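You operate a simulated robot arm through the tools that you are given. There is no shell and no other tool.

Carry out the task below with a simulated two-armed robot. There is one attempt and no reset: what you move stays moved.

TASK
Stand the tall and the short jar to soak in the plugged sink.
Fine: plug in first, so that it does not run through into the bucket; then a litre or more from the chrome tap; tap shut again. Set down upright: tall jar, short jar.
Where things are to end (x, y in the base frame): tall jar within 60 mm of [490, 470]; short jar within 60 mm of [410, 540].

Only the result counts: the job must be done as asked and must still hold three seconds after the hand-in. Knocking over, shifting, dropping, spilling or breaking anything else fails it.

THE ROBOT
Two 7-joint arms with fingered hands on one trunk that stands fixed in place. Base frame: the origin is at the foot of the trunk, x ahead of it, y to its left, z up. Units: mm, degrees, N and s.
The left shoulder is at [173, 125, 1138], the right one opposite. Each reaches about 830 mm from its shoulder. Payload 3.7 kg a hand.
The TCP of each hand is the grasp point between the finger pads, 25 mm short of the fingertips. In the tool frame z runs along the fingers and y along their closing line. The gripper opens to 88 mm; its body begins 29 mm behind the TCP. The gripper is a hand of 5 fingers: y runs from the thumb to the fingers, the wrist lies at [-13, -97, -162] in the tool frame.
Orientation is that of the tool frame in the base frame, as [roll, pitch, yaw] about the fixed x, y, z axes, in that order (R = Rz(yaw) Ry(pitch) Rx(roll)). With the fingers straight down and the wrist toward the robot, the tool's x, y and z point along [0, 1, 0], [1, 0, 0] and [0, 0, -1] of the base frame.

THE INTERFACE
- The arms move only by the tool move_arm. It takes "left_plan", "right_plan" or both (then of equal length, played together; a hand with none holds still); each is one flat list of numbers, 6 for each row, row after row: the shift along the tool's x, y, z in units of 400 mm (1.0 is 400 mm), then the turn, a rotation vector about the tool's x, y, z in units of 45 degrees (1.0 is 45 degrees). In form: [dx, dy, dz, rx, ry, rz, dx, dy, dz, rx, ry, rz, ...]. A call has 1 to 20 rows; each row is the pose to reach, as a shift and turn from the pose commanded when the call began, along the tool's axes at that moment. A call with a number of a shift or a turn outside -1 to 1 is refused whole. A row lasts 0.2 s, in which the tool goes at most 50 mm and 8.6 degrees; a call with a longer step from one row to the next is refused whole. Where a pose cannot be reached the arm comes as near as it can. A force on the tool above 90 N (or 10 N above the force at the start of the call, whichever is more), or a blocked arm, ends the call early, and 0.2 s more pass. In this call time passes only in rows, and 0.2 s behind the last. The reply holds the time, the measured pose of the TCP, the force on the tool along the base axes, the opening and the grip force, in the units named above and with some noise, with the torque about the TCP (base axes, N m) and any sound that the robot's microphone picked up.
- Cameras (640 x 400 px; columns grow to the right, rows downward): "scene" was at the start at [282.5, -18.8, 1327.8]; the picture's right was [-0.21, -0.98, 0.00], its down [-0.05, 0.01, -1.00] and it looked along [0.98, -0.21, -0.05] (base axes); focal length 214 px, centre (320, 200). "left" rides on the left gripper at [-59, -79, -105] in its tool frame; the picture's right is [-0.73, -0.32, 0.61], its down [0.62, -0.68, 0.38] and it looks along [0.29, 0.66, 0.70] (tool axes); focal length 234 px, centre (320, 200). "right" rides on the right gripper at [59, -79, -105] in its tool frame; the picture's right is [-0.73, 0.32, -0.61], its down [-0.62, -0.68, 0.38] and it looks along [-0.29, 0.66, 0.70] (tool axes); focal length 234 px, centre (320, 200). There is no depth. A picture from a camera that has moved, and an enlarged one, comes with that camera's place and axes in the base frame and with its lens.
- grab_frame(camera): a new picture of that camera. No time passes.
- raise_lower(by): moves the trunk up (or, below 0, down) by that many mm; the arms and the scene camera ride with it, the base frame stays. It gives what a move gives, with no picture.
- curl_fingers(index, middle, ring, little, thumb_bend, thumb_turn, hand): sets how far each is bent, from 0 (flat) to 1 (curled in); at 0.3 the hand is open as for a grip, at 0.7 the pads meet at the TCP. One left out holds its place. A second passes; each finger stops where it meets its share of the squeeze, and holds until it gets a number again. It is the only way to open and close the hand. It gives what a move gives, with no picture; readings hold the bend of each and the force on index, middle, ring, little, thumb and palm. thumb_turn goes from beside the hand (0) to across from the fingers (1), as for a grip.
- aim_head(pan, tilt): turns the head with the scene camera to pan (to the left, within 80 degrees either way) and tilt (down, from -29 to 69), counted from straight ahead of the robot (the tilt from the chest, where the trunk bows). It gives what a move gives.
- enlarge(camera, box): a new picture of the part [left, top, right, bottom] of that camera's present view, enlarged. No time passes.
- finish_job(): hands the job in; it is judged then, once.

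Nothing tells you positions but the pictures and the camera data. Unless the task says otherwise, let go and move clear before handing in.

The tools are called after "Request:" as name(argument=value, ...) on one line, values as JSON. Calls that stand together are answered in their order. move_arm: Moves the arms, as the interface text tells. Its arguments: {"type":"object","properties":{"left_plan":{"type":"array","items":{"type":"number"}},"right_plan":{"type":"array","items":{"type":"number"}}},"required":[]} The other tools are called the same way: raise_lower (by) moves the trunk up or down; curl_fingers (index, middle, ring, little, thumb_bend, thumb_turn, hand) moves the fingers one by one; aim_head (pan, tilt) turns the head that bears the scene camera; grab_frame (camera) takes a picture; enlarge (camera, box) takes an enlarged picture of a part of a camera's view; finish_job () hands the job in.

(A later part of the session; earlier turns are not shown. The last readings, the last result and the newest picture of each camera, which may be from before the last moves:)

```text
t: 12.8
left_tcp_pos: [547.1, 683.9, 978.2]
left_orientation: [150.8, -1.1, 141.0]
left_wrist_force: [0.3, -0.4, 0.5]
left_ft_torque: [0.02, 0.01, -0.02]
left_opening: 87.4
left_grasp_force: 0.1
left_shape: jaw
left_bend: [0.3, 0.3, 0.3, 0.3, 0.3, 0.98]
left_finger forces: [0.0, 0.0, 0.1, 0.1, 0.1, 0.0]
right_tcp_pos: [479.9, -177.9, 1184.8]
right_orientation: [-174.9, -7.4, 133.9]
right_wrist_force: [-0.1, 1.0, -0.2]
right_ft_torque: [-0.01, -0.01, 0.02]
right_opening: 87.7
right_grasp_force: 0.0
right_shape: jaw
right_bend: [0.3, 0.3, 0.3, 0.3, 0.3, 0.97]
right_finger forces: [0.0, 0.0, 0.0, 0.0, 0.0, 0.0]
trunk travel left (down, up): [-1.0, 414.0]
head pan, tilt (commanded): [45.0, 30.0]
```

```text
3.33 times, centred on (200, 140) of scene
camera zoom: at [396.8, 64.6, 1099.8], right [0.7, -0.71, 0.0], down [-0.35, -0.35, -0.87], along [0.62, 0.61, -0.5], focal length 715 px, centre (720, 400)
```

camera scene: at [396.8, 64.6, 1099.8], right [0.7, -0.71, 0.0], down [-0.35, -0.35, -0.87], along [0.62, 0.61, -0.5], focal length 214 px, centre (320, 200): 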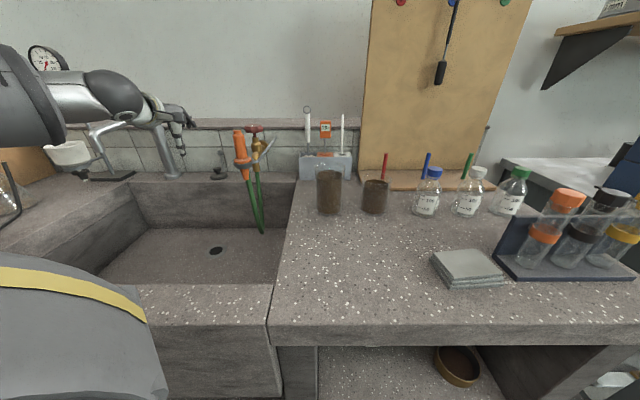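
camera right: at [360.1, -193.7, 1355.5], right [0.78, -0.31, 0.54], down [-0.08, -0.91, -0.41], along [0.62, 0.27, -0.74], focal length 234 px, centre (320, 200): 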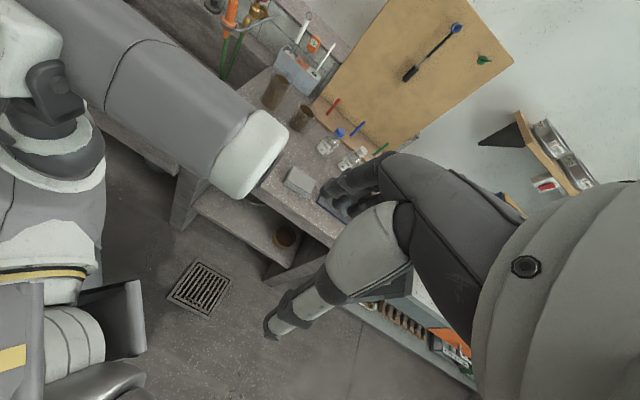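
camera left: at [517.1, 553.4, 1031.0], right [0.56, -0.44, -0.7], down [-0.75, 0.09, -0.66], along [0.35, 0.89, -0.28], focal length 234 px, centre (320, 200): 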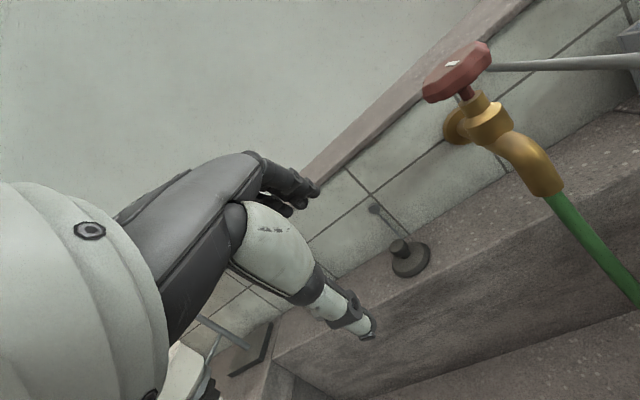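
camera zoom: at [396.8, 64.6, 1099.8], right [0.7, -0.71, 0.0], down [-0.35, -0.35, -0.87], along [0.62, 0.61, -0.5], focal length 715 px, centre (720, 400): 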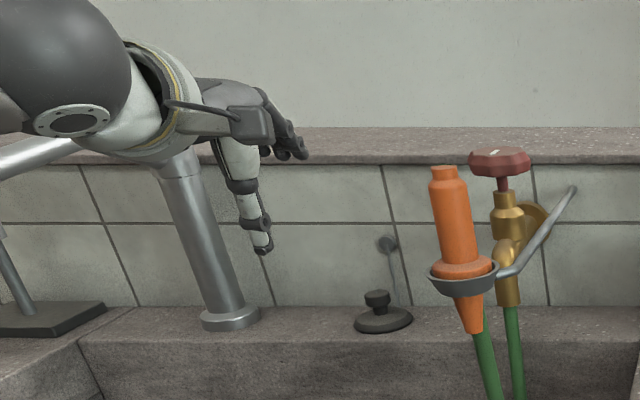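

Consistent estimates put the plug axis at about (639, 789), knob centre z≈826. I part-close the hand to clear the wall, then move to hover above the knob.

Request:
curl_fingers(hand="left", index=0.43, middle=0.43, ring=0.43, little=0.43, thumb_bend=0.43)

Request:
move_arm(left_plan=[-0.005, 0.039, 0.092, 0, 0, 0, -0.011, 0.078, 0.184, 0, 0, 0, -0.016, 0.117, 0.276, 0, 0, 0, -0.022, 0.1565, 0.368, 0, 0, 0])

Request:
grab_frame(camera="left")

Request:
grab_frame(camera="scene")

```text
t: 13.8
left_tcp_pos: [546.4, 683.5, 978.6]
left_orientation: [150.7, -1.1, 140.9]
left_wrist_force: [-0.6, 1.0, -0.1]
left_ft_torque: [-0.01, 0.03, -0.02]
left_opening: 57.4
left_grasp_force: 0.0
left_shape: fingers
left_bend: [0.43, 0.43, 0.43, 0.43, 0.43, 0.98]
left_finger forces: [0.0, 0.0, 0.1, 0.0, 0.0, 0.0]
right_tcp_pos: [480.8, -178.8, 1184.8]
right_orientation: [-174.9, -7.3, 134.0]
right_wrist_force: [0.2, -0.8, 0.1]
right_ft_torque: [0.0, 0.01, -0.01]
right_opening: 87.6
right_grasp_force: 0.0
right_shape: jaw
right_bend: [0.3, 0.3, 0.3, 0.3, 0.3, 0.97]
right_finger forces: [0.0, 0.1, 0.0, 0.0, 0.0, 0.1]
trunk travel left (down, up): [-1.0, 414.0]
head pan, tilt (commanded): [45.0, 30.0]
```

```text
t: 14.8
left_tcp_pos: [630.8, 780.0, 879.8]
left_orientation: [150.8, -1.1, 141.0]
left_wrist_force: [0.1, -0.2, -0.5]
left_ft_torque: [-0.04, 0.01, -0.01]
left_opening: 57.6
left_grasp_force: 0.0
left_shape: fingers
left_bend: [0.43, 0.43, 0.43, 0.43, 0.43, 0.98]
left_finger forces: [0.0, 0.0, 0.0, 0.0, 0.0, 0.0]
right_tcp_pos: [481.1, -177.0, 1185.3]
right_orientation: [-174.8, -7.4, 134.0]
right_wrist_force: [-0.1, -0.6, -0.3]
right_ft_torque: [-0.04, -0.04, -0.01]
right_opening: 87.8
right_grasp_force: 0.0
right_shape: jaw
right_bend: [0.3, 0.3, 0.3, 0.3, 0.3, 0.97]
right_finger forces: [0.1, 0.0, 0.1, 0.0, 0.0, 0.0]
trunk travel left (down, up): [-1.0, 414.0]
head pan, tilt (commanded): [45.0, 30.0]
```

```text
taken
camera left: at [602.6, 648.0, 932.5], right [0.56, -0.44, -0.7], down [-0.75, 0.08, -0.66], along [0.35, 0.89, -0.28], focal length 234 px, centre (320, 200)
```

left: 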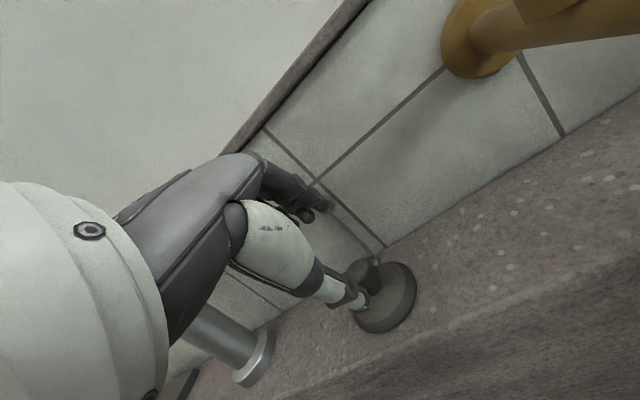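

```text
taken
camera scene: at [396.9, 64.7, 1099.7], right [0.7, -0.71, 0.0], down [-0.35, -0.35, -0.87], along [0.62, 0.61, -0.5], focal length 214 px, centre (320, 200)
```

scene: 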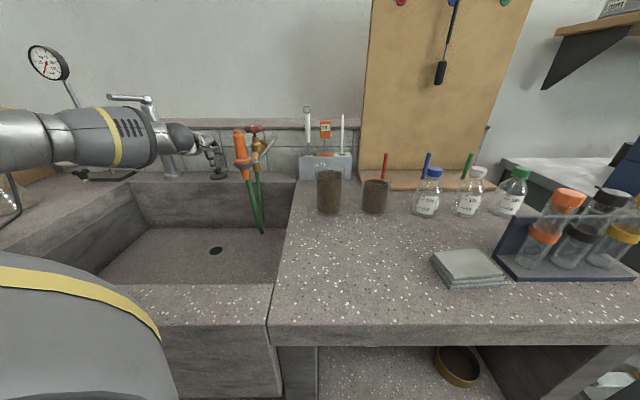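

Request:
enlarge(camera="left", box=[280, 170, 440, 350])

Request:
enlarge(camera="scene", box=[160, 110, 260, 200])

```text
2.22 times, centred on (360, 260) of left
camera zoom: at [602.6, 648.0, 932.5], right [0.56, -0.44, -0.7], down [-0.75, 0.08, -0.66], along [0.35, 0.89, -0.28], focal length 520 px, centre (231, 67)
```

zoom: 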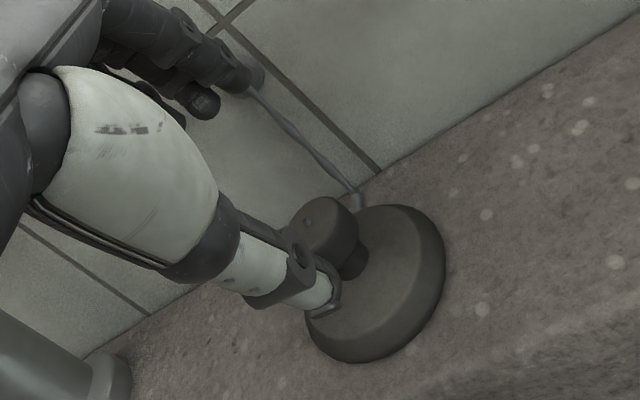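

```text
4.44 times, centred on (210, 155) of scene
camera zoom: at [396.9, 64.7, 1099.7], right [0.7, -0.71, 0.0], down [-0.35, -0.35, -0.87], along [0.62, 0.61, -0.5], focal length 953 px, centre (809, 400)
```

zoom: 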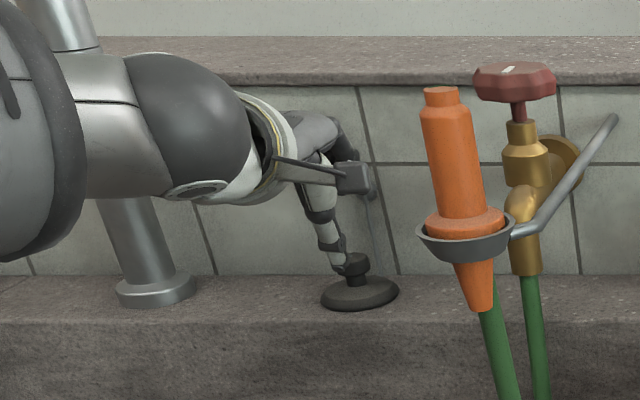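

The plug axis is at about (638.5, 787) and the knob centre at z≈828, slightly on the thumb side of the hand. I level the hand to about a 20° tilt and centre it over the knob.

Request:
move_arm(left_plan=[-0.002, -0.011, 0.007, 0.1, 0, 0, -0.0045, -0.0228, 0.0145, 0.2, 0, 0])

Request:
enlarge(camera="left", box=[280, 170, 440, 350])

Request:
enlarge(camera="scene", box=[160, 110, 260, 200])

```text
t: 15.4
left_tcp_pos: [628.8, 772.6, 872.4]
left_orientation: [159.9, -1.0, 140.8]
left_wrist_force: [0.7, -0.1, 0.5]
left_ft_torque: [0.0, 0.0, 0.01]
left_opening: 57.4
left_grasp_force: 0.1
left_shape: fingers
left_bend: [0.43, 0.43, 0.43, 0.43, 0.43, 0.98]
left_finger forces: [0.1, 0.0, 0.1, 0.0, 0.0, 0.0]
right_tcp_pos: [480.7, -176.9, 1185.2]
right_orientation: [-175.0, -7.3, 134.0]
right_wrist_force: [-0.2, 0.2, 0.5]
right_ft_torque: [0.03, 0.03, -0.02]
right_opening: 87.7
right_grasp_force: 0.0
right_shape: jaw
right_bend: [0.3, 0.3, 0.3, 0.3, 0.3, 0.97]
right_finger forces: [0.0, 0.0, 0.0, 0.0, 0.0, 0.0]
trunk travel left (down, up): [-1.0, 414.0]
head pan, tilt (commanded): [45.0, 30.0]
```

```text
2.22 times, centred on (360, 260) of left
camera zoom: at [606.6, 649.2, 942.3], right [0.49, -0.52, -0.69], down [-0.81, 0.01, -0.58], along [0.31, 0.85, -0.42], focal length 520 px, centre (231, 67)
```

zoom: 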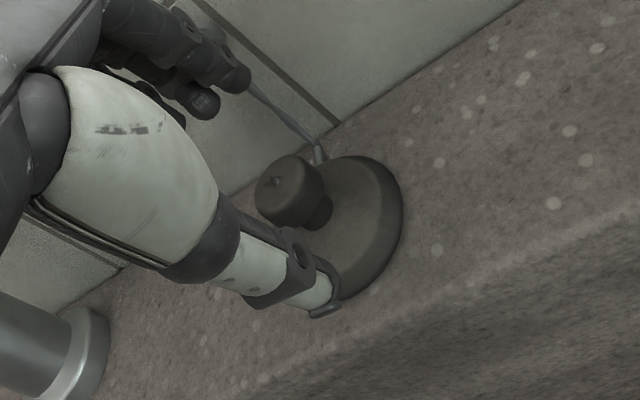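

```text
4.44 times, centred on (210, 155) of scene
camera zoom: at [396.5, 64.4, 1100.0], right [0.7, -0.71, 0.0], down [-0.35, -0.35, -0.87], along [0.62, 0.61, -0.5], focal length 953 px, centre (809, 400)
```

zoom: 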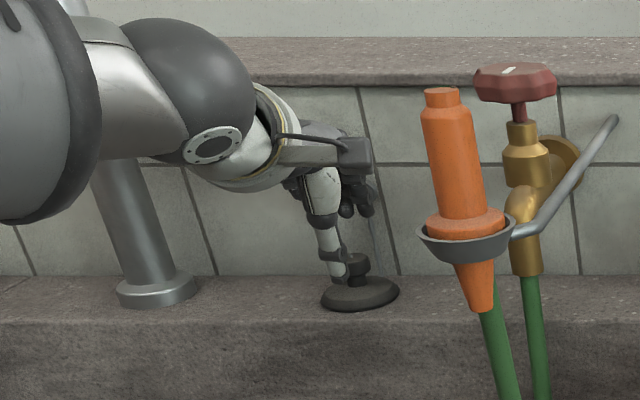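

The knob sits between thumb and fingers. I try a still more upright hand (about 12° tilt), pivoting around the knob, to get a better grip angle.

Request:
move_arm(left_plan=[0.0075, 0.016, 0, 0.09, 0, 0, 0.0125, 0.03, 0.001, 0.18, 0, 0])

Request:
enlarge(camera="left", box=[280, 170, 440, 350])

Request:
enlarge(camera="scene", box=[160, 110, 260, 200])

```text
t: 16.0
left_tcp_pos: [633.6, 784.8, 875.5]
left_orientation: [167.9, -1.0, 140.8]
left_wrist_force: [-0.5, 0.2, -1.4]
left_ft_torque: [0.0, 0.01, 0.03]
left_opening: 57.7
left_grasp_force: 0.0
left_shape: fingers
left_bend: [0.43, 0.43, 0.43, 0.43, 0.43, 0.98]
left_finger forces: [0.0, 0.1, 0.1, 0.1, 0.0, 0.0]
right_tcp_pos: [480.9, -178.7, 1185.3]
right_orientation: [-175.0, -7.4, 134.0]
right_wrist_force: [1.3, 0.1, -0.8]
right_ft_torque: [0.02, -0.01, -0.01]
right_opening: 87.7
right_grasp_force: 0.1
right_shape: jaw
right_bend: [0.3, 0.3, 0.3, 0.3, 0.3, 0.97]
right_finger forces: [0.0, 0.0, 0.0, 0.1, 0.1, 0.1]
trunk travel left (down, up): [-1.0, 414.0]
head pan, tilt (commanded): [45.0, 30.0]
```

```text
2.22 times, centred on (360, 260) of left
camera zoom: at [617.6, 669.5, 961.1], right [0.43, -0.6, -0.67], down [-0.86, -0.06, -0.51], along [0.26, 0.8, -0.54], focal length 520 px, centre (231, 67)
```

zoom: 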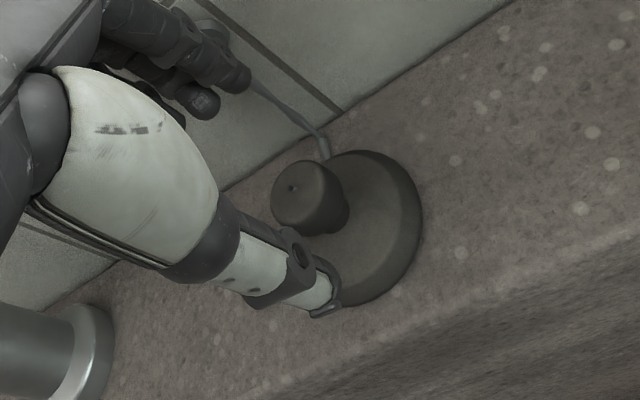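

```text
4.44 times, centred on (210, 155) of scene
camera zoom: at [396.6, 64.4, 1099.9], right [0.7, -0.71, 0.0], down [-0.35, -0.35, -0.87], along [0.62, 0.61, -0.5], focal length 953 px, centre (809, 400)
```

zoom: 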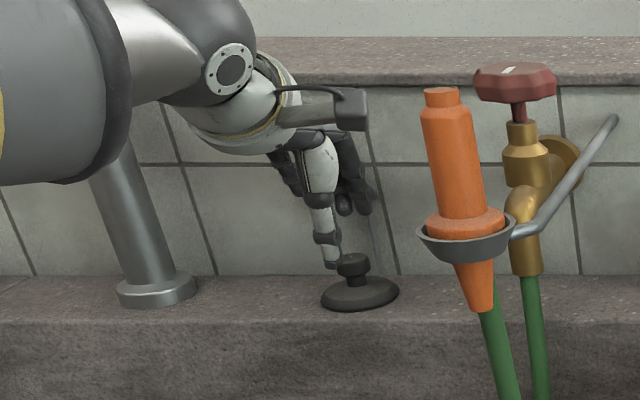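

The hand reaches at a 12° tilt and the knob is centred between thumb and fingers. I lower along the finger direction by 26 mm and check.

Request:
move_arm(left_plan=[0, 0, 0.033, 0, 0, 0, 0, 0, 0.065, 0, 0, 0])

Request:
enlarge(camera="left", box=[280, 170, 440, 350])

Request:
enlarge(camera="scene", box=[160, 110, 260, 200])

```text
t: 16.6
left_tcp_pos: [635.9, 789.6, 850.1]
left_orientation: [168.0, -1.0, 140.9]
left_wrist_force: [0.5, 0.4, 0.3]
left_ft_torque: [-0.02, 0.01, -0.02]
left_opening: 57.4
left_grasp_force: 0.0
left_shape: fingers
left_bend: [0.43, 0.43, 0.43, 0.43, 0.43, 0.98]
left_finger forces: [0.1, 0.1, 0.1, 0.0, 0.1, 0.1]
right_tcp_pos: [478.5, -177.2, 1185.4]
right_orientation: [-175.0, -7.3, 133.9]
right_wrist_force: [0.2, 0.3, -0.5]
right_ft_torque: [0.02, 0.01, 0.02]
right_opening: 87.4
right_grasp_force: 0.1
right_shape: jaw
right_bend: [0.3, 0.3, 0.3, 0.3, 0.3, 0.97]
right_finger forces: [0.1, 0.0, 0.0, 0.1, 0.1, 0.0]
trunk travel left (down, up): [-1.0, 414.0]
head pan, tilt (commanded): [45.0, 30.0]
```

```text
2.22 times, centred on (360, 260) of left
camera zoom: at [621.2, 674.5, 935.3], right [0.44, -0.6, -0.67], down [-0.86, -0.06, -0.51], along [0.26, 0.8, -0.54], focal length 520 px, centre (231, 67)
```

zoom: 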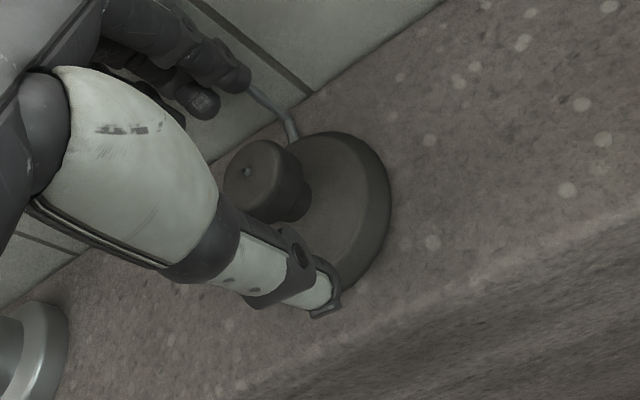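

```text
4.44 times, centred on (210, 155) of scene
camera zoom: at [396.5, 64.4, 1100.0], right [0.7, -0.71, 0.0], down [-0.35, -0.35, -0.87], along [0.62, 0.61, -0.5], focal length 953 px, centre (809, 400)
```

zoom: 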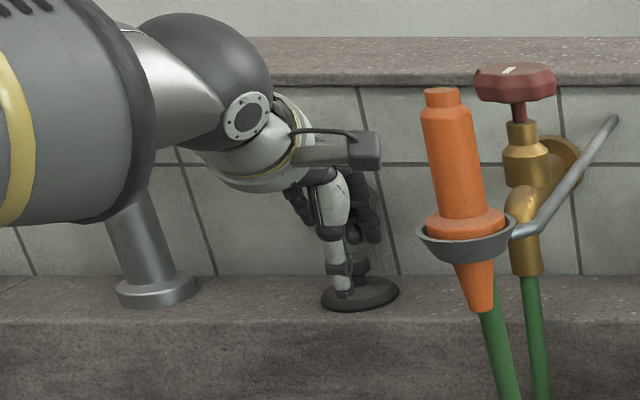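

The knob is between the thumb and fingers with no contact yet. I close index, middle and thumb on it.

Request:
curl_fingers(hand="left", index=0.75, middle=0.75, ring=0.75, thumb_bend=0.75)

Request:
enlarge(camera="left", box=[280, 170, 440, 350])

Request:
enlarge(camera="scene", box=[160, 110, 260, 200])

```text
t: 17.6
left_tcp_pos: [635.4, 790.0, 851.5]
left_orientation: [167.8, -0.9, 140.9]
left_wrist_force: [-0.2, 1.9, 3.9]
left_ft_torque: [-0.03, 0.02, -0.02]
left_opening: 12.8
left_grasp_force: 13.7
left_shape: fingers
left_bend: [0.73, 0.73, 0.75, 0.43, 0.63, 0.94]
left_finger forces: [8.3, 7.7, 0.0, 0.0, 12.8, 0.0]
right_tcp_pos: [480.1, -178.2, 1185.9]
right_orientation: [-174.9, -7.3, 133.9]
right_wrist_force: [-0.7, 0.0, 0.2]
right_ft_torque: [0.0, 0.02, -0.02]
right_opening: 87.8
right_grasp_force: 0.1
right_shape: jaw
right_bend: [0.3, 0.3, 0.3, 0.3, 0.3, 0.97]
right_finger forces: [0.1, 0.0, 0.0, 0.0, 0.0, 0.0]
trunk travel left (down, up): [-1.0, 414.0]
head pan, tilt (commanded): [45.0, 30.0]
```

```text
2.22 times, centred on (360, 260) of left
camera zoom: at [620.8, 674.1, 936.5], right [0.44, -0.6, -0.67], down [-0.86, -0.06, -0.51], along [0.27, 0.8, -0.54], focal length 520 px, centre (231, 67)
```

zoom: 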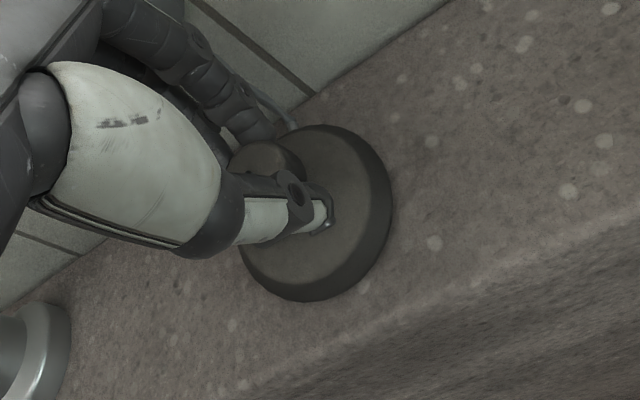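

```text
4.44 times, centred on (210, 155) of scene
camera zoom: at [396.0, 64.0, 1100.2], right [0.71, -0.71, 0.0], down [-0.35, -0.35, -0.87], along [0.62, 0.61, -0.5], focal length 953 px, centre (809, 400)
```

zoom: 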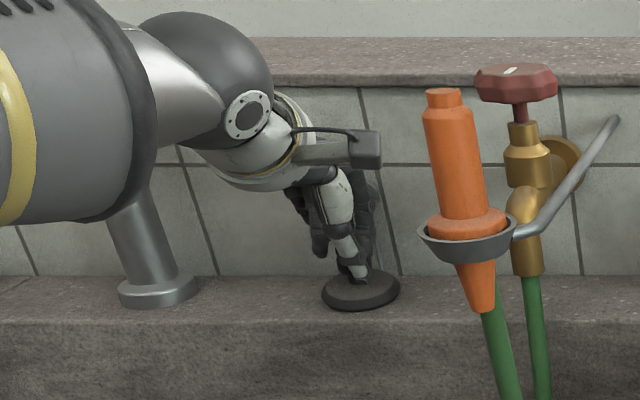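

The knob is gripped with about 14 N. I lift 25 mm straight up and check that the plug comes along.

Request:
move_arm(left_plan=[0, 0.0065, -0.031, 0, 0, 0, 0, 0.013, -0.061, 0, 0, 0])

Request:
enlarge(camera="left", box=[280, 170, 440, 350])

Request:
enlarge(camera="scene", box=[160, 110, 260, 200])

```text
t: 18.2
left_tcp_pos: [635.4, 789.0, 875.3]
left_orientation: [168.0, -1.0, 140.9]
left_wrist_force: [0.3, -0.7, 0.5]
left_ft_torque: [-0.03, 0.01, 0.03]
left_opening: 12.7
left_grasp_force: 14.0
left_shape: fingers
left_bend: [0.73, 0.73, 0.75, 0.43, 0.62, 0.94]
left_finger forces: [7.6, 6.8, 0.0, 0.0, 12.8, 0.0]
right_tcp_pos: [479.2, -177.4, 1185.0]
right_orientation: [-175.0, -7.4, 133.9]
right_wrist_force: [-0.1, 0.3, 0.0]
right_ft_torque: [-0.05, 0.02, 0.0]
right_opening: 87.7
right_grasp_force: 0.0
right_shape: jaw
right_bend: [0.3, 0.3, 0.3, 0.3, 0.3, 0.97]
right_finger forces: [0.0, 0.0, 0.0, 0.0, 0.1, 0.0]
trunk travel left (down, up): [-1.0, 414.0]
head pan, tilt (commanded): [45.0, 30.0]
```

```text
2.22 times, centred on (360, 260) of left
camera zoom: at [620.5, 674.6, 960.4], right [0.43, -0.6, -0.67], down [-0.86, -0.06, -0.51], along [0.26, 0.8, -0.54], focal length 520 px, centre (231, 67)
```

zoom: 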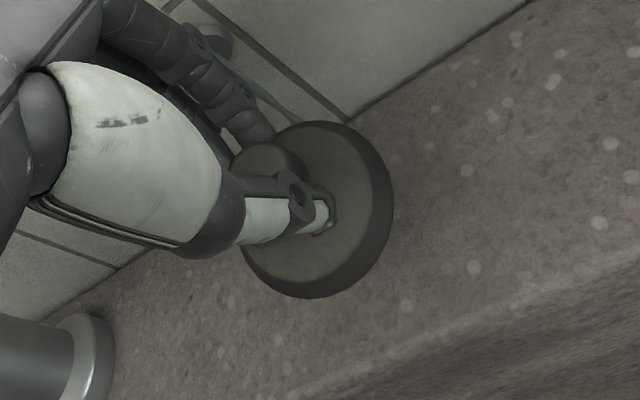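

```text
4.44 times, centred on (210, 155) of scene
camera zoom: at [396.5, 64.3, 1100.0], right [0.7, -0.71, 0.0], down [-0.35, -0.35, -0.87], along [0.62, 0.61, -0.5], focal length 953 px, centre (809, 400)
```

zoom: 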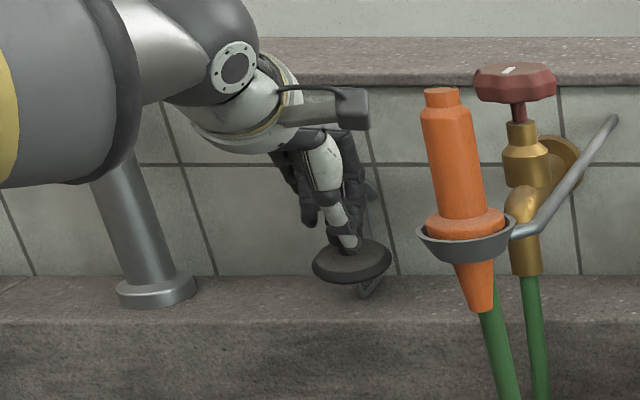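

The plug is lifted and held, roughly level. I carry it back to above the drain at the same height and look.

Request:
move_arm(left_plan=[0, -0.02, -0.025, 0, 0, 0, 0.005, -0.115, -0.05, 0, 0, 0, 0.011, -0.21, -0.07, 0, 0, 0, 0.017, -0.3, -0.085, 0, 0, 0, 0.022, -0.379, -0.094, 0, 0, 0])

Request:
grab_frame(camera="left")

Request:
grab_frame(camera="scene")

```text
t: 19.4
left_tcp_pos: [530.8, 672.1, 880.8]
left_orientation: [167.9, -1.0, 141.0]
left_wrist_force: [0.2, 0.5, -1.5]
left_ft_torque: [-0.01, -0.01, 0.0]
left_opening: 12.8
left_grasp_force: 13.3
left_shape: fingers
left_bend: [0.73, 0.73, 0.75, 0.43, 0.62, 0.94]
left_finger forces: [7.4, 7.0, 0.1, 0.0, 12.6, 0.0]
right_tcp_pos: [478.9, -178.5, 1184.1]
right_orientation: [-174.9, -7.3, 133.9]
right_wrist_force: [-0.1, -0.5, -0.2]
right_ft_torque: [0.01, -0.01, 0.01]
right_opening: 87.7
right_grasp_force: 0.0
right_shape: jaw
right_bend: [0.3, 0.3, 0.3, 0.3, 0.3, 0.97]
right_finger forces: [0.0, 0.0, 0.1, 0.1, 0.1, 0.0]
trunk travel left (down, up): [-1.0, 414.0]
head pan, tilt (commanded): [45.0, 30.0]
```

```text
taken
camera left: at [514.2, 556.8, 967.1], right [0.44, -0.6, -0.67], down [-0.86, -0.06, -0.51], along [0.26, 0.8, -0.54], focal length 234 px, centre (320, 200)
```

left: 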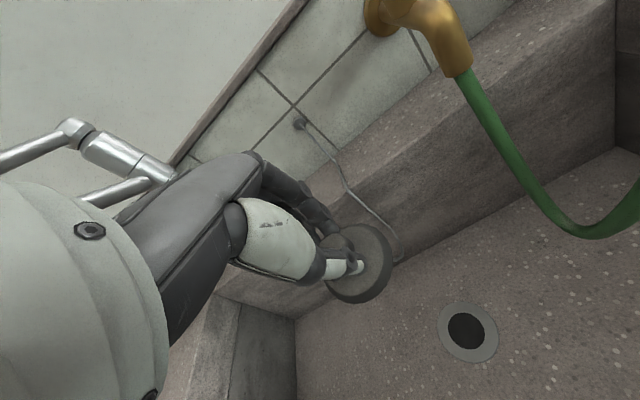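

```text
taken
camera scene: at [395.6, 64.7, 1100.1], right [0.71, -0.7, 0.0], down [-0.35, -0.35, -0.87], along [0.61, 0.62, -0.5], focal length 214 px, centre (320, 200)
```

scene: 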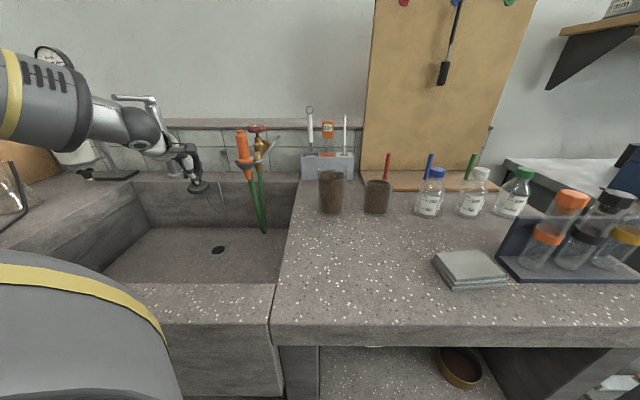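

The drain is seen at about (534, 669) and the plug hangs almost above it. I lower the plug 160 mm while correcting 3 mm toward me.

Request:
move_arm(left_plan=[-0.0018, -0.0229, 0.0978, 0, 0, 0, -0.0036, -0.0458, 0.1955, 0, 0, 0, -0.0054, -0.0687, 0.2933, 0, 0, 0, -0.007, -0.0915, 0.391, 0, 0, 0])

Request:
grab_frame(camera="left")

Request:
grab_frame(camera="scene")

```text
t: 20.4
left_tcp_pos: [529.8, 671.6, 719.1]
left_orientation: [168.0, -1.0, 140.8]
left_wrist_force: [-0.1, -0.1, -0.5]
left_ft_torque: [0.01, 0.02, 0.0]
left_opening: 12.8
left_grasp_force: 13.3
left_shape: fingers
left_bend: [0.73, 0.73, 0.75, 0.43, 0.63, 0.94]
left_finger forces: [7.1, 7.0, 0.0, 0.1, 12.3, 0.1]
right_tcp_pos: [480.3, -178.2, 1184.8]
right_orientation: [-175.0, -7.4, 134.0]
right_wrist_force: [0.1, -0.2, -0.1]
right_ft_torque: [-0.02, 0.0, 0.0]
right_opening: 87.6
right_grasp_force: 0.0
right_shape: jaw
right_bend: [0.3, 0.3, 0.3, 0.3, 0.3, 0.97]
right_finger forces: [0.1, 0.0, 0.0, 0.0, 0.1, 0.0]
trunk travel left (down, up): [-1.0, 414.0]
head pan, tilt (commanded): [45.0, 30.0]
```

```text
taken
camera left: at [514.4, 555.6, 804.0], right [0.44, -0.6, -0.67], down [-0.86, -0.06, -0.51], along [0.26, 0.8, -0.54], focal length 234 px, centre (320, 200)
```

left: 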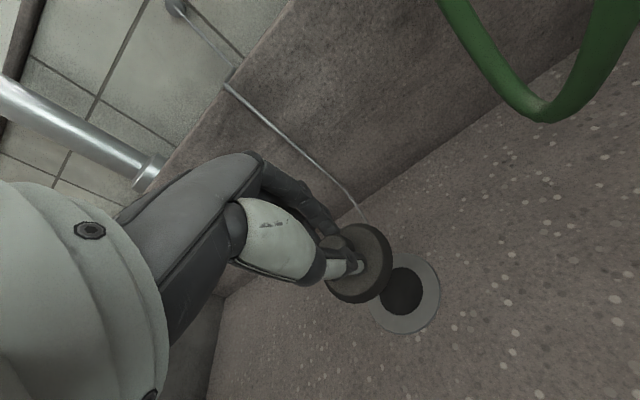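

```text
taken
camera scene: at [396.2, 65.2, 1099.8], right [0.71, -0.7, 0.0], down [-0.35, -0.35, -0.87], along [0.61, 0.62, -0.5], focal length 214 px, centre (320, 200)
```

scene: 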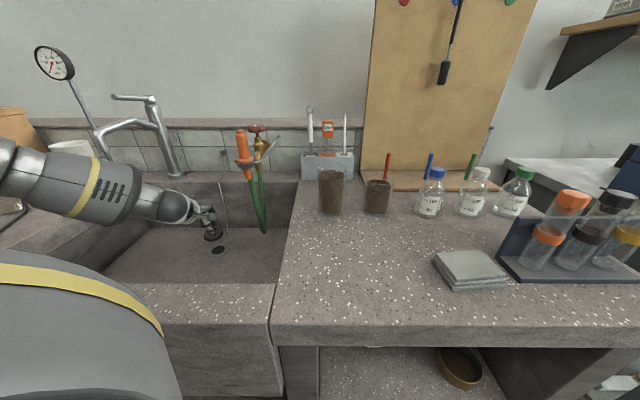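

Request:
enlarge(camera="left", box=[300, 200, 460, 350])

Request:
enlarge(camera="scene", box=[170, 180, 270, 270])

```text
2.67 times, centred on (380, 275) of left
camera zoom: at [514.4, 555.6, 804.0], right [0.44, -0.6, -0.67], down [-0.86, -0.06, -0.51], along [0.26, 0.8, -0.54], focal length 624 px, centre (160, 0)
```

zoom: 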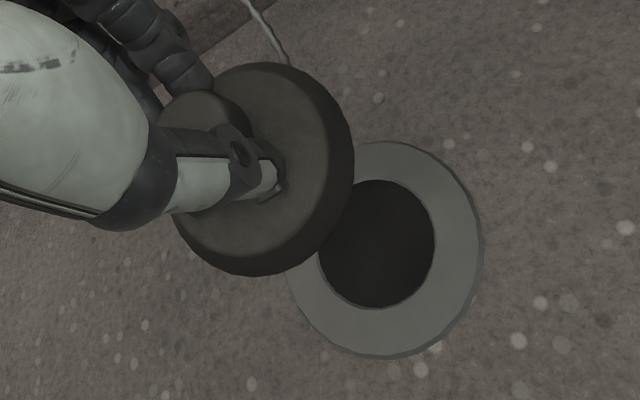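

```text
4.44 times, centred on (220, 225) of scene
camera zoom: at [396.2, 65.2, 1099.8], right [0.71, -0.7, 0.0], down [-0.35, -0.35, -0.87], along [0.61, 0.62, -0.5], focal length 953 px, centre (764, 89)
```

zoom: 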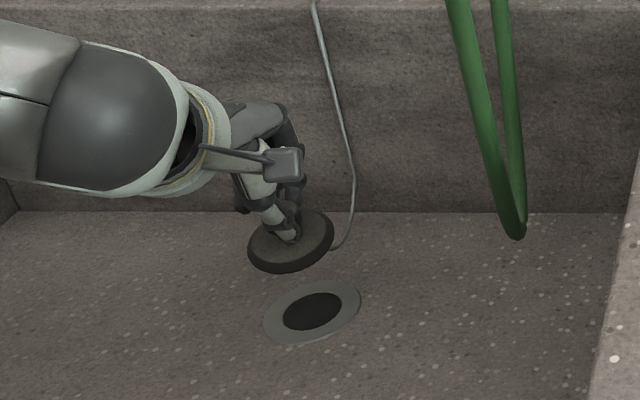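

The plug is nearly centred over the drain ring (drain at (533.5, 667.6), z≈604). I lower another 40 mm with a 3 mm correction and look again.

Request:
move_arm(left_plan=[-0.004, -0.0125, 0.0484, 0, 0, 0, -0.0085, -0.025, 0.0968, 0, 0, 0])

Request:
enlarge(camera="left", box=[300, 200, 460, 350])

Request:
enlarge(camera="scene", box=[170, 180, 270, 270])

```text
t: 21.0
left_tcp_pos: [530.0, 667.5, 679.9]
left_orientation: [167.9, -0.9, 140.9]
left_wrist_force: [-0.1, -0.1, -0.8]
left_ft_torque: [0.03, 0.0, -0.03]
left_opening: 12.7
left_grasp_force: 13.1
left_shape: fingers
left_bend: [0.73, 0.73, 0.75, 0.43, 0.63, 0.94]
left_finger forces: [7.3, 7.0, 0.0, 0.0, 12.4, 0.1]
right_tcp_pos: [479.4, -178.2, 1184.6]
right_orientation: [-175.0, -7.4, 133.9]
right_wrist_force: [-0.6, 0.0, 0.2]
right_ft_torque: [-0.03, 0.03, -0.05]
right_opening: 87.8
right_grasp_force: 0.0
right_shape: jaw
right_bend: [0.3, 0.3, 0.3, 0.3, 0.3, 0.97]
right_finger forces: [0.0, 0.1, 0.0, 0.1, 0.1, 0.0]
trunk travel left (down, up): [-1.0, 414.0]
head pan, tilt (commanded): [45.0, 30.0]
```

```text
2.67 times, centred on (380, 275) of left
camera zoom: at [514.2, 552.2, 765.0], right [0.44, -0.6, -0.67], down [-0.86, -0.06, -0.51], along [0.26, 0.8, -0.54], focal length 624 px, centre (160, 0)
```

zoom: 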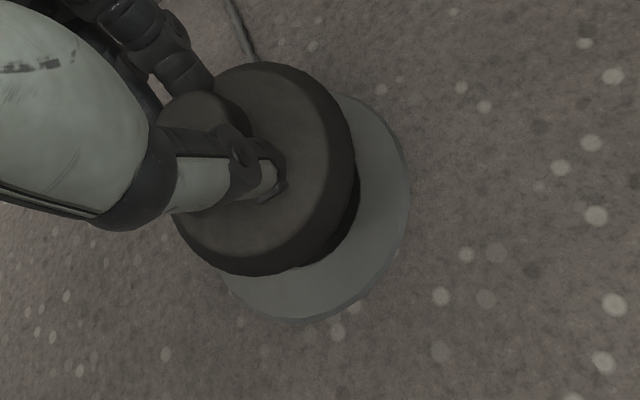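

```text
4.44 times, centred on (220, 225) of scene
camera zoom: at [396.3, 64.9, 1099.9], right [0.71, -0.71, 0.0], down [-0.35, -0.35, -0.87], along [0.61, 0.61, -0.5], focal length 953 px, centre (764, 89)
```

zoom: 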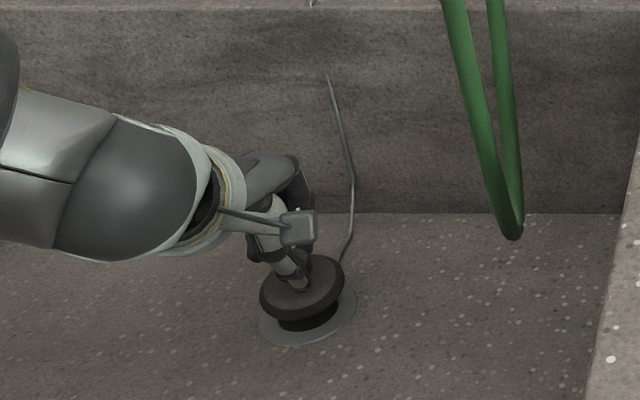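

The plug is aligned with the drain from both views. I lower 16 mm and read the force.

Request:
move_arm(left_plan=[-0.0004, -0.0042, 0.0195, 0, 0, 0, -0.0007, -0.0084, 0.039, 0, 0, 0])

Request:
enlarge(camera="left", box=[300, 200, 460, 350])

Request:
enlarge(camera="scene", box=[170, 180, 270, 270])

```text
t: 21.6
left_tcp_pos: [530.2, 668.0, 664.4]
left_orientation: [167.8, -1.1, 140.9]
left_wrist_force: [0.2, 0.1, -0.5]
left_ft_torque: [-0.01, -0.01, 0.01]
left_opening: 12.4
left_grasp_force: 13.9
left_shape: fingers
left_bend: [0.73, 0.73, 0.75, 0.43, 0.63, 0.94]
left_finger forces: [7.4, 7.0, 0.0, 0.0, 12.4, 0.0]
right_tcp_pos: [480.2, -178.7, 1185.3]
right_orientation: [-174.9, -7.4, 133.9]
right_wrist_force: [-0.2, 0.3, -0.2]
right_ft_torque: [0.01, -0.03, -0.03]
right_opening: 87.8
right_grasp_force: 0.0
right_shape: jaw
right_bend: [0.3, 0.3, 0.3, 0.3, 0.3, 0.97]
right_finger forces: [0.0, 0.0, 0.0, 0.1, 0.0, 0.0]
trunk travel left (down, up): [-1.0, 414.0]
head pan, tilt (commanded): [45.0, 30.0]
```

```text
2.67 times, centred on (380, 275) of left
camera zoom: at [514.4, 552.5, 749.8], right [0.44, -0.6, -0.67], down [-0.86, -0.06, -0.51], along [0.26, 0.8, -0.54], focal length 624 px, centre (160, 0)
```

zoom: 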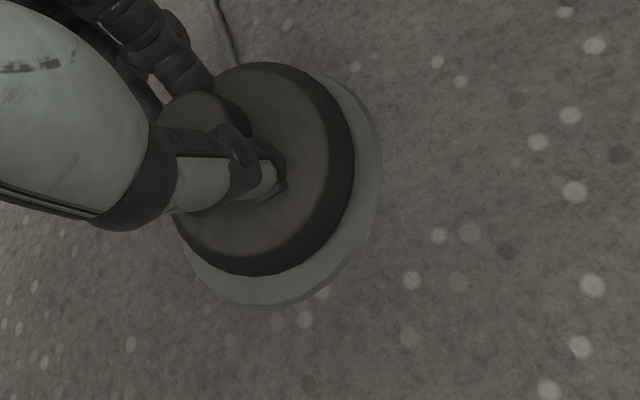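

```text
4.44 times, centred on (220, 225) of scene
camera zoom: at [396.6, 64.4, 1099.9], right [0.7, -0.71, 0.0], down [-0.35, -0.35, -0.87], along [0.62, 0.61, -0.5], focal length 953 px, centre (764, 89)
```

zoom: 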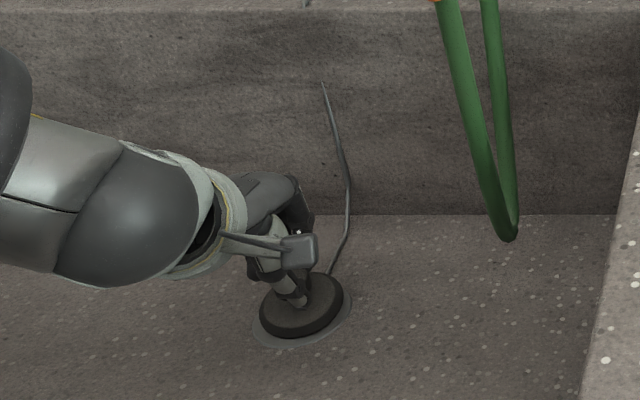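

Still no contact and well centred. I lower in small steps until the plug seats.

Request:
move_arm(left_plan=[-0.0003, -0.003, 0.0125, 0, 0, 0])

Request:
enlarge(camera="scene", box=[170, 180, 270, 270])

```text
t: 22.0
left_tcp_pos: [529.7, 669.7, 662.0]
left_orientation: [167.6, -1.0, 141.0]
left_wrist_force: [1.5, 3.8, 6.3]
left_ft_torque: [-0.03, 0.02, 0.0]
left_opening: 12.5
left_grasp_force: 14.6
left_shape: fingers
left_bend: [0.73, 0.73, 0.75, 0.43, 0.63, 0.94]
left_finger forces: [9.0, 8.8, 0.0, 0.0, 12.0, 0.0]
right_tcp_pos: [478.4, -177.8, 1185.3]
right_orientation: [-174.9, -7.4, 133.9]
right_wrist_force: [-0.4, 0.1, -0.1]
right_ft_torque: [-0.02, 0.01, -0.03]
right_opening: 87.7
right_grasp_force: 0.1
right_shape: jaw
right_bend: [0.3, 0.3, 0.3, 0.3, 0.3, 0.97]
right_finger forces: [0.0, 0.0, 0.0, 0.1, 0.0, 0.0]
trunk travel left (down, up): [-1.0, 414.0]
head pan, tilt (commanded): [45.0, 30.0]
```

```text
4.44 times, centred on (220, 225) of scene
camera zoom: at [396.0, 63.9, 1100.3], right [0.7, -0.71, 0.0], down [-0.35, -0.35, -0.87], along [0.62, 0.61, -0.5], focal length 953 px, centre (764, 89)
```

zoom: 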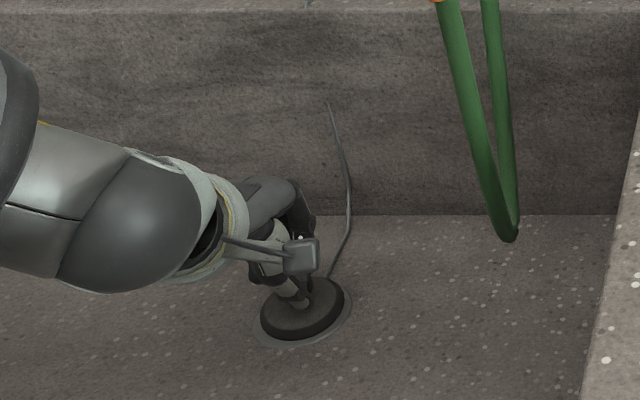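

Contact with about 6 N. I press a little further to see whether it seats deeper.

Request:
move_arm(left_plan=[-0.0002, -0.004, 0.0125, 0, 0, 0])

Request:
enlarge(camera="scene", box=[190, 215, 240, 260])

Request:
enlarge(camera="left", box=[300, 200, 460, 350])

```text
t: 22.4
left_tcp_pos: [528.8, 667.1, 656.6]
left_orientation: [167.6, -1.1, 141.1]
left_wrist_force: [2.0, 6.0, 12.5]
left_ft_torque: [-0.04, 0.01, 0.0]
left_opening: 12.6
left_grasp_force: 14.9
left_shape: fingers
left_bend: [0.73, 0.73, 0.75, 0.43, 0.67, 0.94]
left_finger forces: [8.8, 10.9, 0.1, 0.0, 11.0, 0.1]
right_tcp_pos: [477.1, -177.8, 1186.8]
right_orientation: [-175.1, -7.3, 134.0]
right_wrist_force: [-0.4, 1.0, -0.2]
right_ft_torque: [-0.04, 0.02, 0.0]
right_opening: 87.7
right_grasp_force: 0.1
right_shape: jaw
right_bend: [0.3, 0.3, 0.3, 0.3, 0.3, 0.97]
right_finger forces: [0.1, 0.0, 0.0, 0.0, 0.0, 0.0]
trunk travel left (down, up): [-1.0, 414.0]
head pan, tilt (commanded): [45.0, 30.0]
```

```text
8.89 times, centred on (215, 238) of scene
camera zoom: at [395.6, 63.7, 1100.5], right [0.7, -0.71, 0.0], down [-0.35, -0.35, -0.87], along [0.62, 0.61, -0.5], focal length 1906 px, centre (1253, -133)
```

zoom: 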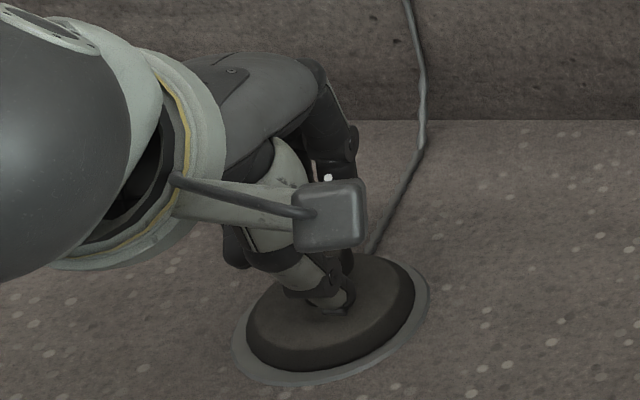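

```text
2.67 times, centred on (380, 275) of left
camera zoom: at [513.7, 553.0, 741.5], right [0.44, -0.59, -0.68], down [-0.86, -0.06, -0.51], along [0.26, 0.8, -0.53], focal length 624 px, centre (160, 0)
```

zoom: 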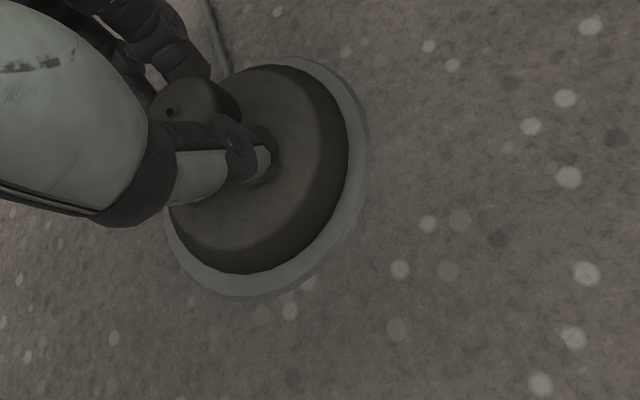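

The plug sits centred and flush on the drain ring. I open the fingers and look.

Request:
curl_fingers(hand="left", index=0.45, middle=0.45, ring=0.45, little=0.45, thumb_bend=0.45)

Request:
enlarge(camera="scene", box=[190, 215, 240, 260])

Request:
enlarge(camera="left", box=[300, 200, 460, 350])

```text
t: 23.4
left_tcp_pos: [529.0, 667.8, 655.2]
left_orientation: [167.9, -1.0, 140.9]
left_wrist_force: [0.1, 0.4, 0.3]
left_ft_torque: [-0.01, 0.02, 0.02]
left_opening: 52.1
left_grasp_force: 0.1
left_shape: fingers
left_bend: [0.45, 0.45, 0.45, 0.45, 0.45, 0.97]
left_finger forces: [0.0, 0.0, 0.0, 0.0, 0.1, 0.0]
right_tcp_pos: [479.8, -178.8, 1186.0]
right_orientation: [-174.8, -7.4, 133.9]
right_wrist_force: [-0.5, 0.6, 0.5]
right_ft_torque: [0.02, -0.01, 0.01]
right_opening: 87.6
right_grasp_force: 0.1
right_shape: jaw
right_bend: [0.3, 0.3, 0.3, 0.3, 0.3, 0.97]
right_finger forces: [0.1, 0.1, 0.0, 0.1, 0.0, 0.0]
trunk travel left (down, up): [-1.0, 414.0]
head pan, tilt (commanded): [45.0, 30.0]
```

```text
8.89 times, centred on (215, 238) of scene
camera zoom: at [396.4, 64.4, 1100.0], right [0.71, -0.71, 0.0], down [-0.35, -0.35, -0.87], along [0.61, 0.61, -0.5], focal length 1906 px, centre (1253, -133)
```

zoom: 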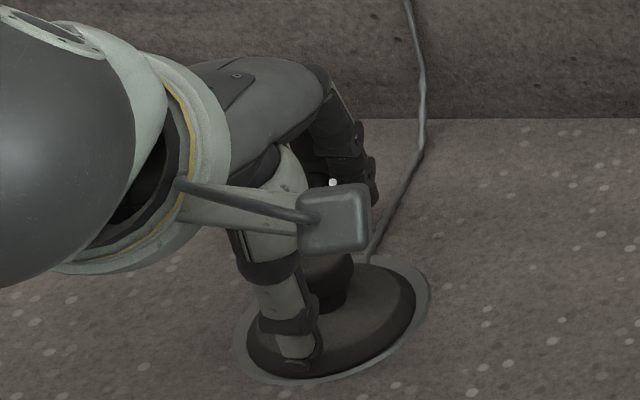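

```text
2.67 times, centred on (380, 275) of left
camera zoom: at [514.1, 552.2, 739.6], right [0.44, -0.6, -0.67], down [-0.86, -0.06, -0.51], along [0.26, 0.8, -0.54], focal length 624 px, centre (160, 0)
```

zoom: 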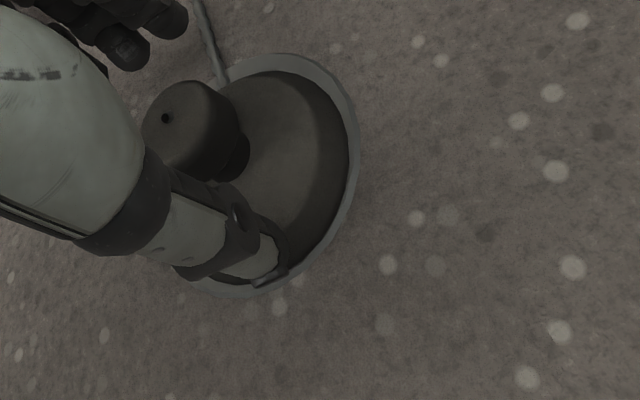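

Released; the plug rests flat in the ring. I lift the hand clear and inspect.

Request:
move_arm(left_plan=[0.001, 0.016, -0.075, 0, 0, 0, 0.003, 0.042, -0.195, 0, 0, 0, 0.005, 0.063, -0.293, 0, 0, 0, 0.006, 0.084, -0.39, 0, 0, 0])

Request:
enlarge(camera="scene", box=[170, 180, 270, 270])

Request:
grab_frame(camera="left")

```text
t: 24.4
left_tcp_pos: [528.6, 665.3, 812.9]
left_orientation: [167.9, -1.0, 140.8]
left_wrist_force: [0.5, -0.3, 0.3]
left_ft_torque: [0.0, 0.03, 0.0]
left_opening: 52.1
left_grasp_force: 0.0
left_shape: fingers
left_bend: [0.45, 0.45, 0.45, 0.45, 0.45, 0.97]
left_finger forces: [0.0, 0.1, 0.1, 0.0, 0.0, 0.0]
right_tcp_pos: [479.3, -178.8, 1185.5]
right_orientation: [-174.9, -7.4, 133.9]
right_wrist_force: [-0.4, -1.1, 0.5]
right_ft_torque: [-0.01, -0.03, -0.02]
right_opening: 87.7
right_grasp_force: 0.1
right_shape: jaw
right_bend: [0.3, 0.3, 0.3, 0.3, 0.3, 0.97]
right_finger forces: [0.0, 0.1, 0.0, 0.1, 0.0, 0.0]
trunk travel left (down, up): [-1.0, 414.0]
head pan, tilt (commanded): [45.0, 30.0]
```

```text
4.44 times, centred on (220, 225) of scene
camera zoom: at [396.2, 64.0, 1100.2], right [0.7, -0.71, 0.0], down [-0.35, -0.35, -0.87], along [0.62, 0.61, -0.5], focal length 953 px, centre (764, 89)
```

zoom: 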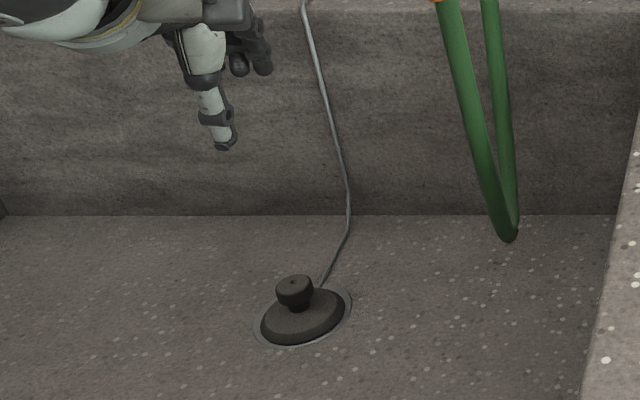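

```text
taken
camera left: at [514.3, 550.3, 898.6], right [0.44, -0.6, -0.67], down [-0.86, -0.06, -0.51], along [0.27, 0.8, -0.54], focal length 234 px, centre (320, 200)
```

left: 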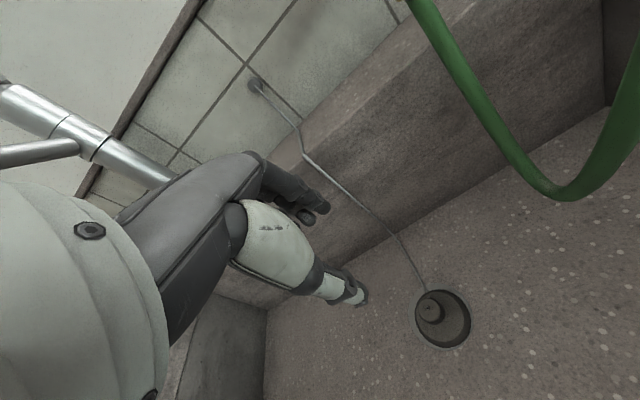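

Request:
enlarge(camera="left", box=[390, 260, 490, 370])

Request:
enlarge(camera="scene", box=[90, 80, 200, 200])

```text
3.64 times, centred on (440, 315) of left
camera zoom: at [514.3, 550.3, 898.6], right [0.44, -0.6, -0.67], down [-0.86, -0.06, -0.51], along [0.27, 0.8, -0.54], focal length 852 px, centre (-116, -218)
```

zoom: 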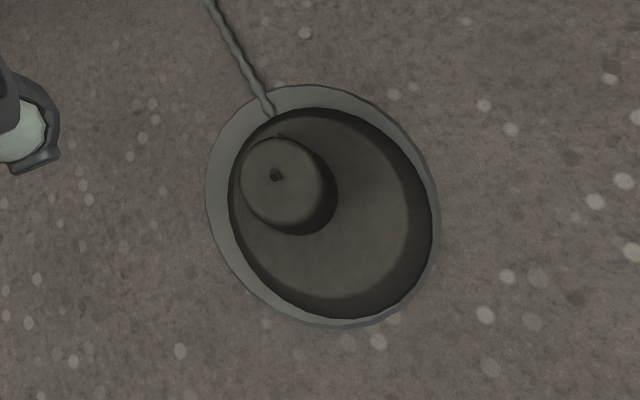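

```text
3.33 times, centred on (145, 140) of scene
camera zoom: at [396.2, 64.0, 1100.2], right [0.7, -0.71, 0.0], down [-0.35, -0.35, -0.87], along [0.62, 0.61, -0.5], focal length 715 px, centre (903, 400)
```

zoom: 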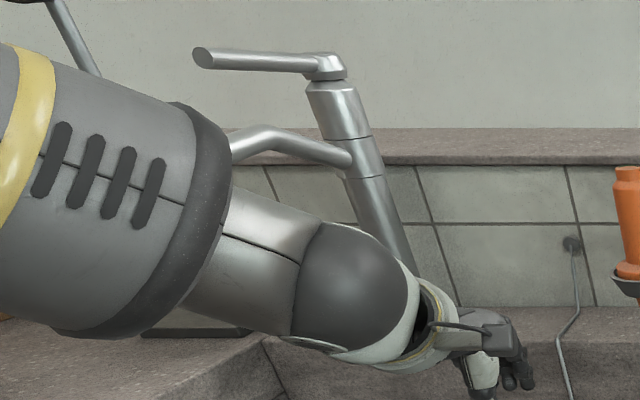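

The plug is now concentric with and sunk into the drain ring. Next is the tap lever; I look at it closely.

Request:
enlarge(camera="scene", box=[110, 85, 170, 125])

Request:
enlarge(camera="left", box=[0, 60, 200, 220])

```text
10.00 times, centred on (140, 105) of scene
camera zoom: at [396.2, 64.0, 1100.2], right [0.7, -0.71, 0.0], down [-0.35, -0.35, -0.87], along [0.62, 0.61, -0.5], focal length 2145 px, centre (2120, 1150)
```

zoom: 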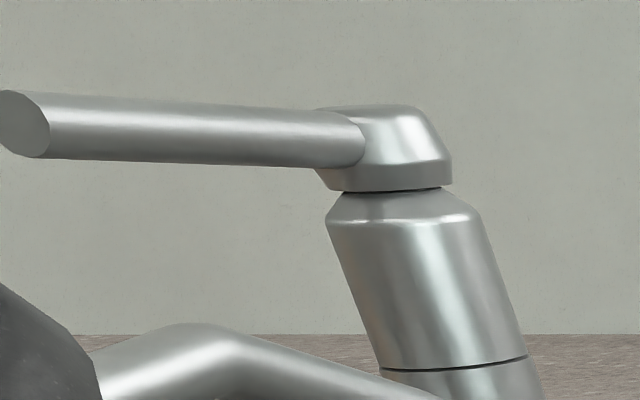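

```text
2.50 times, centred on (100, 140) of left
camera zoom: at [514.3, 550.3, 898.6], right [0.44, -0.6, -0.67], down [-0.86, -0.06, -0.51], along [0.27, 0.8, -0.54], focal length 585 px, centre (870, 350)
```

zoom: 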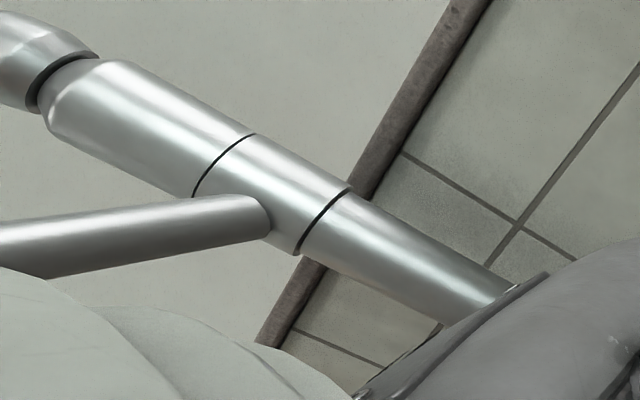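

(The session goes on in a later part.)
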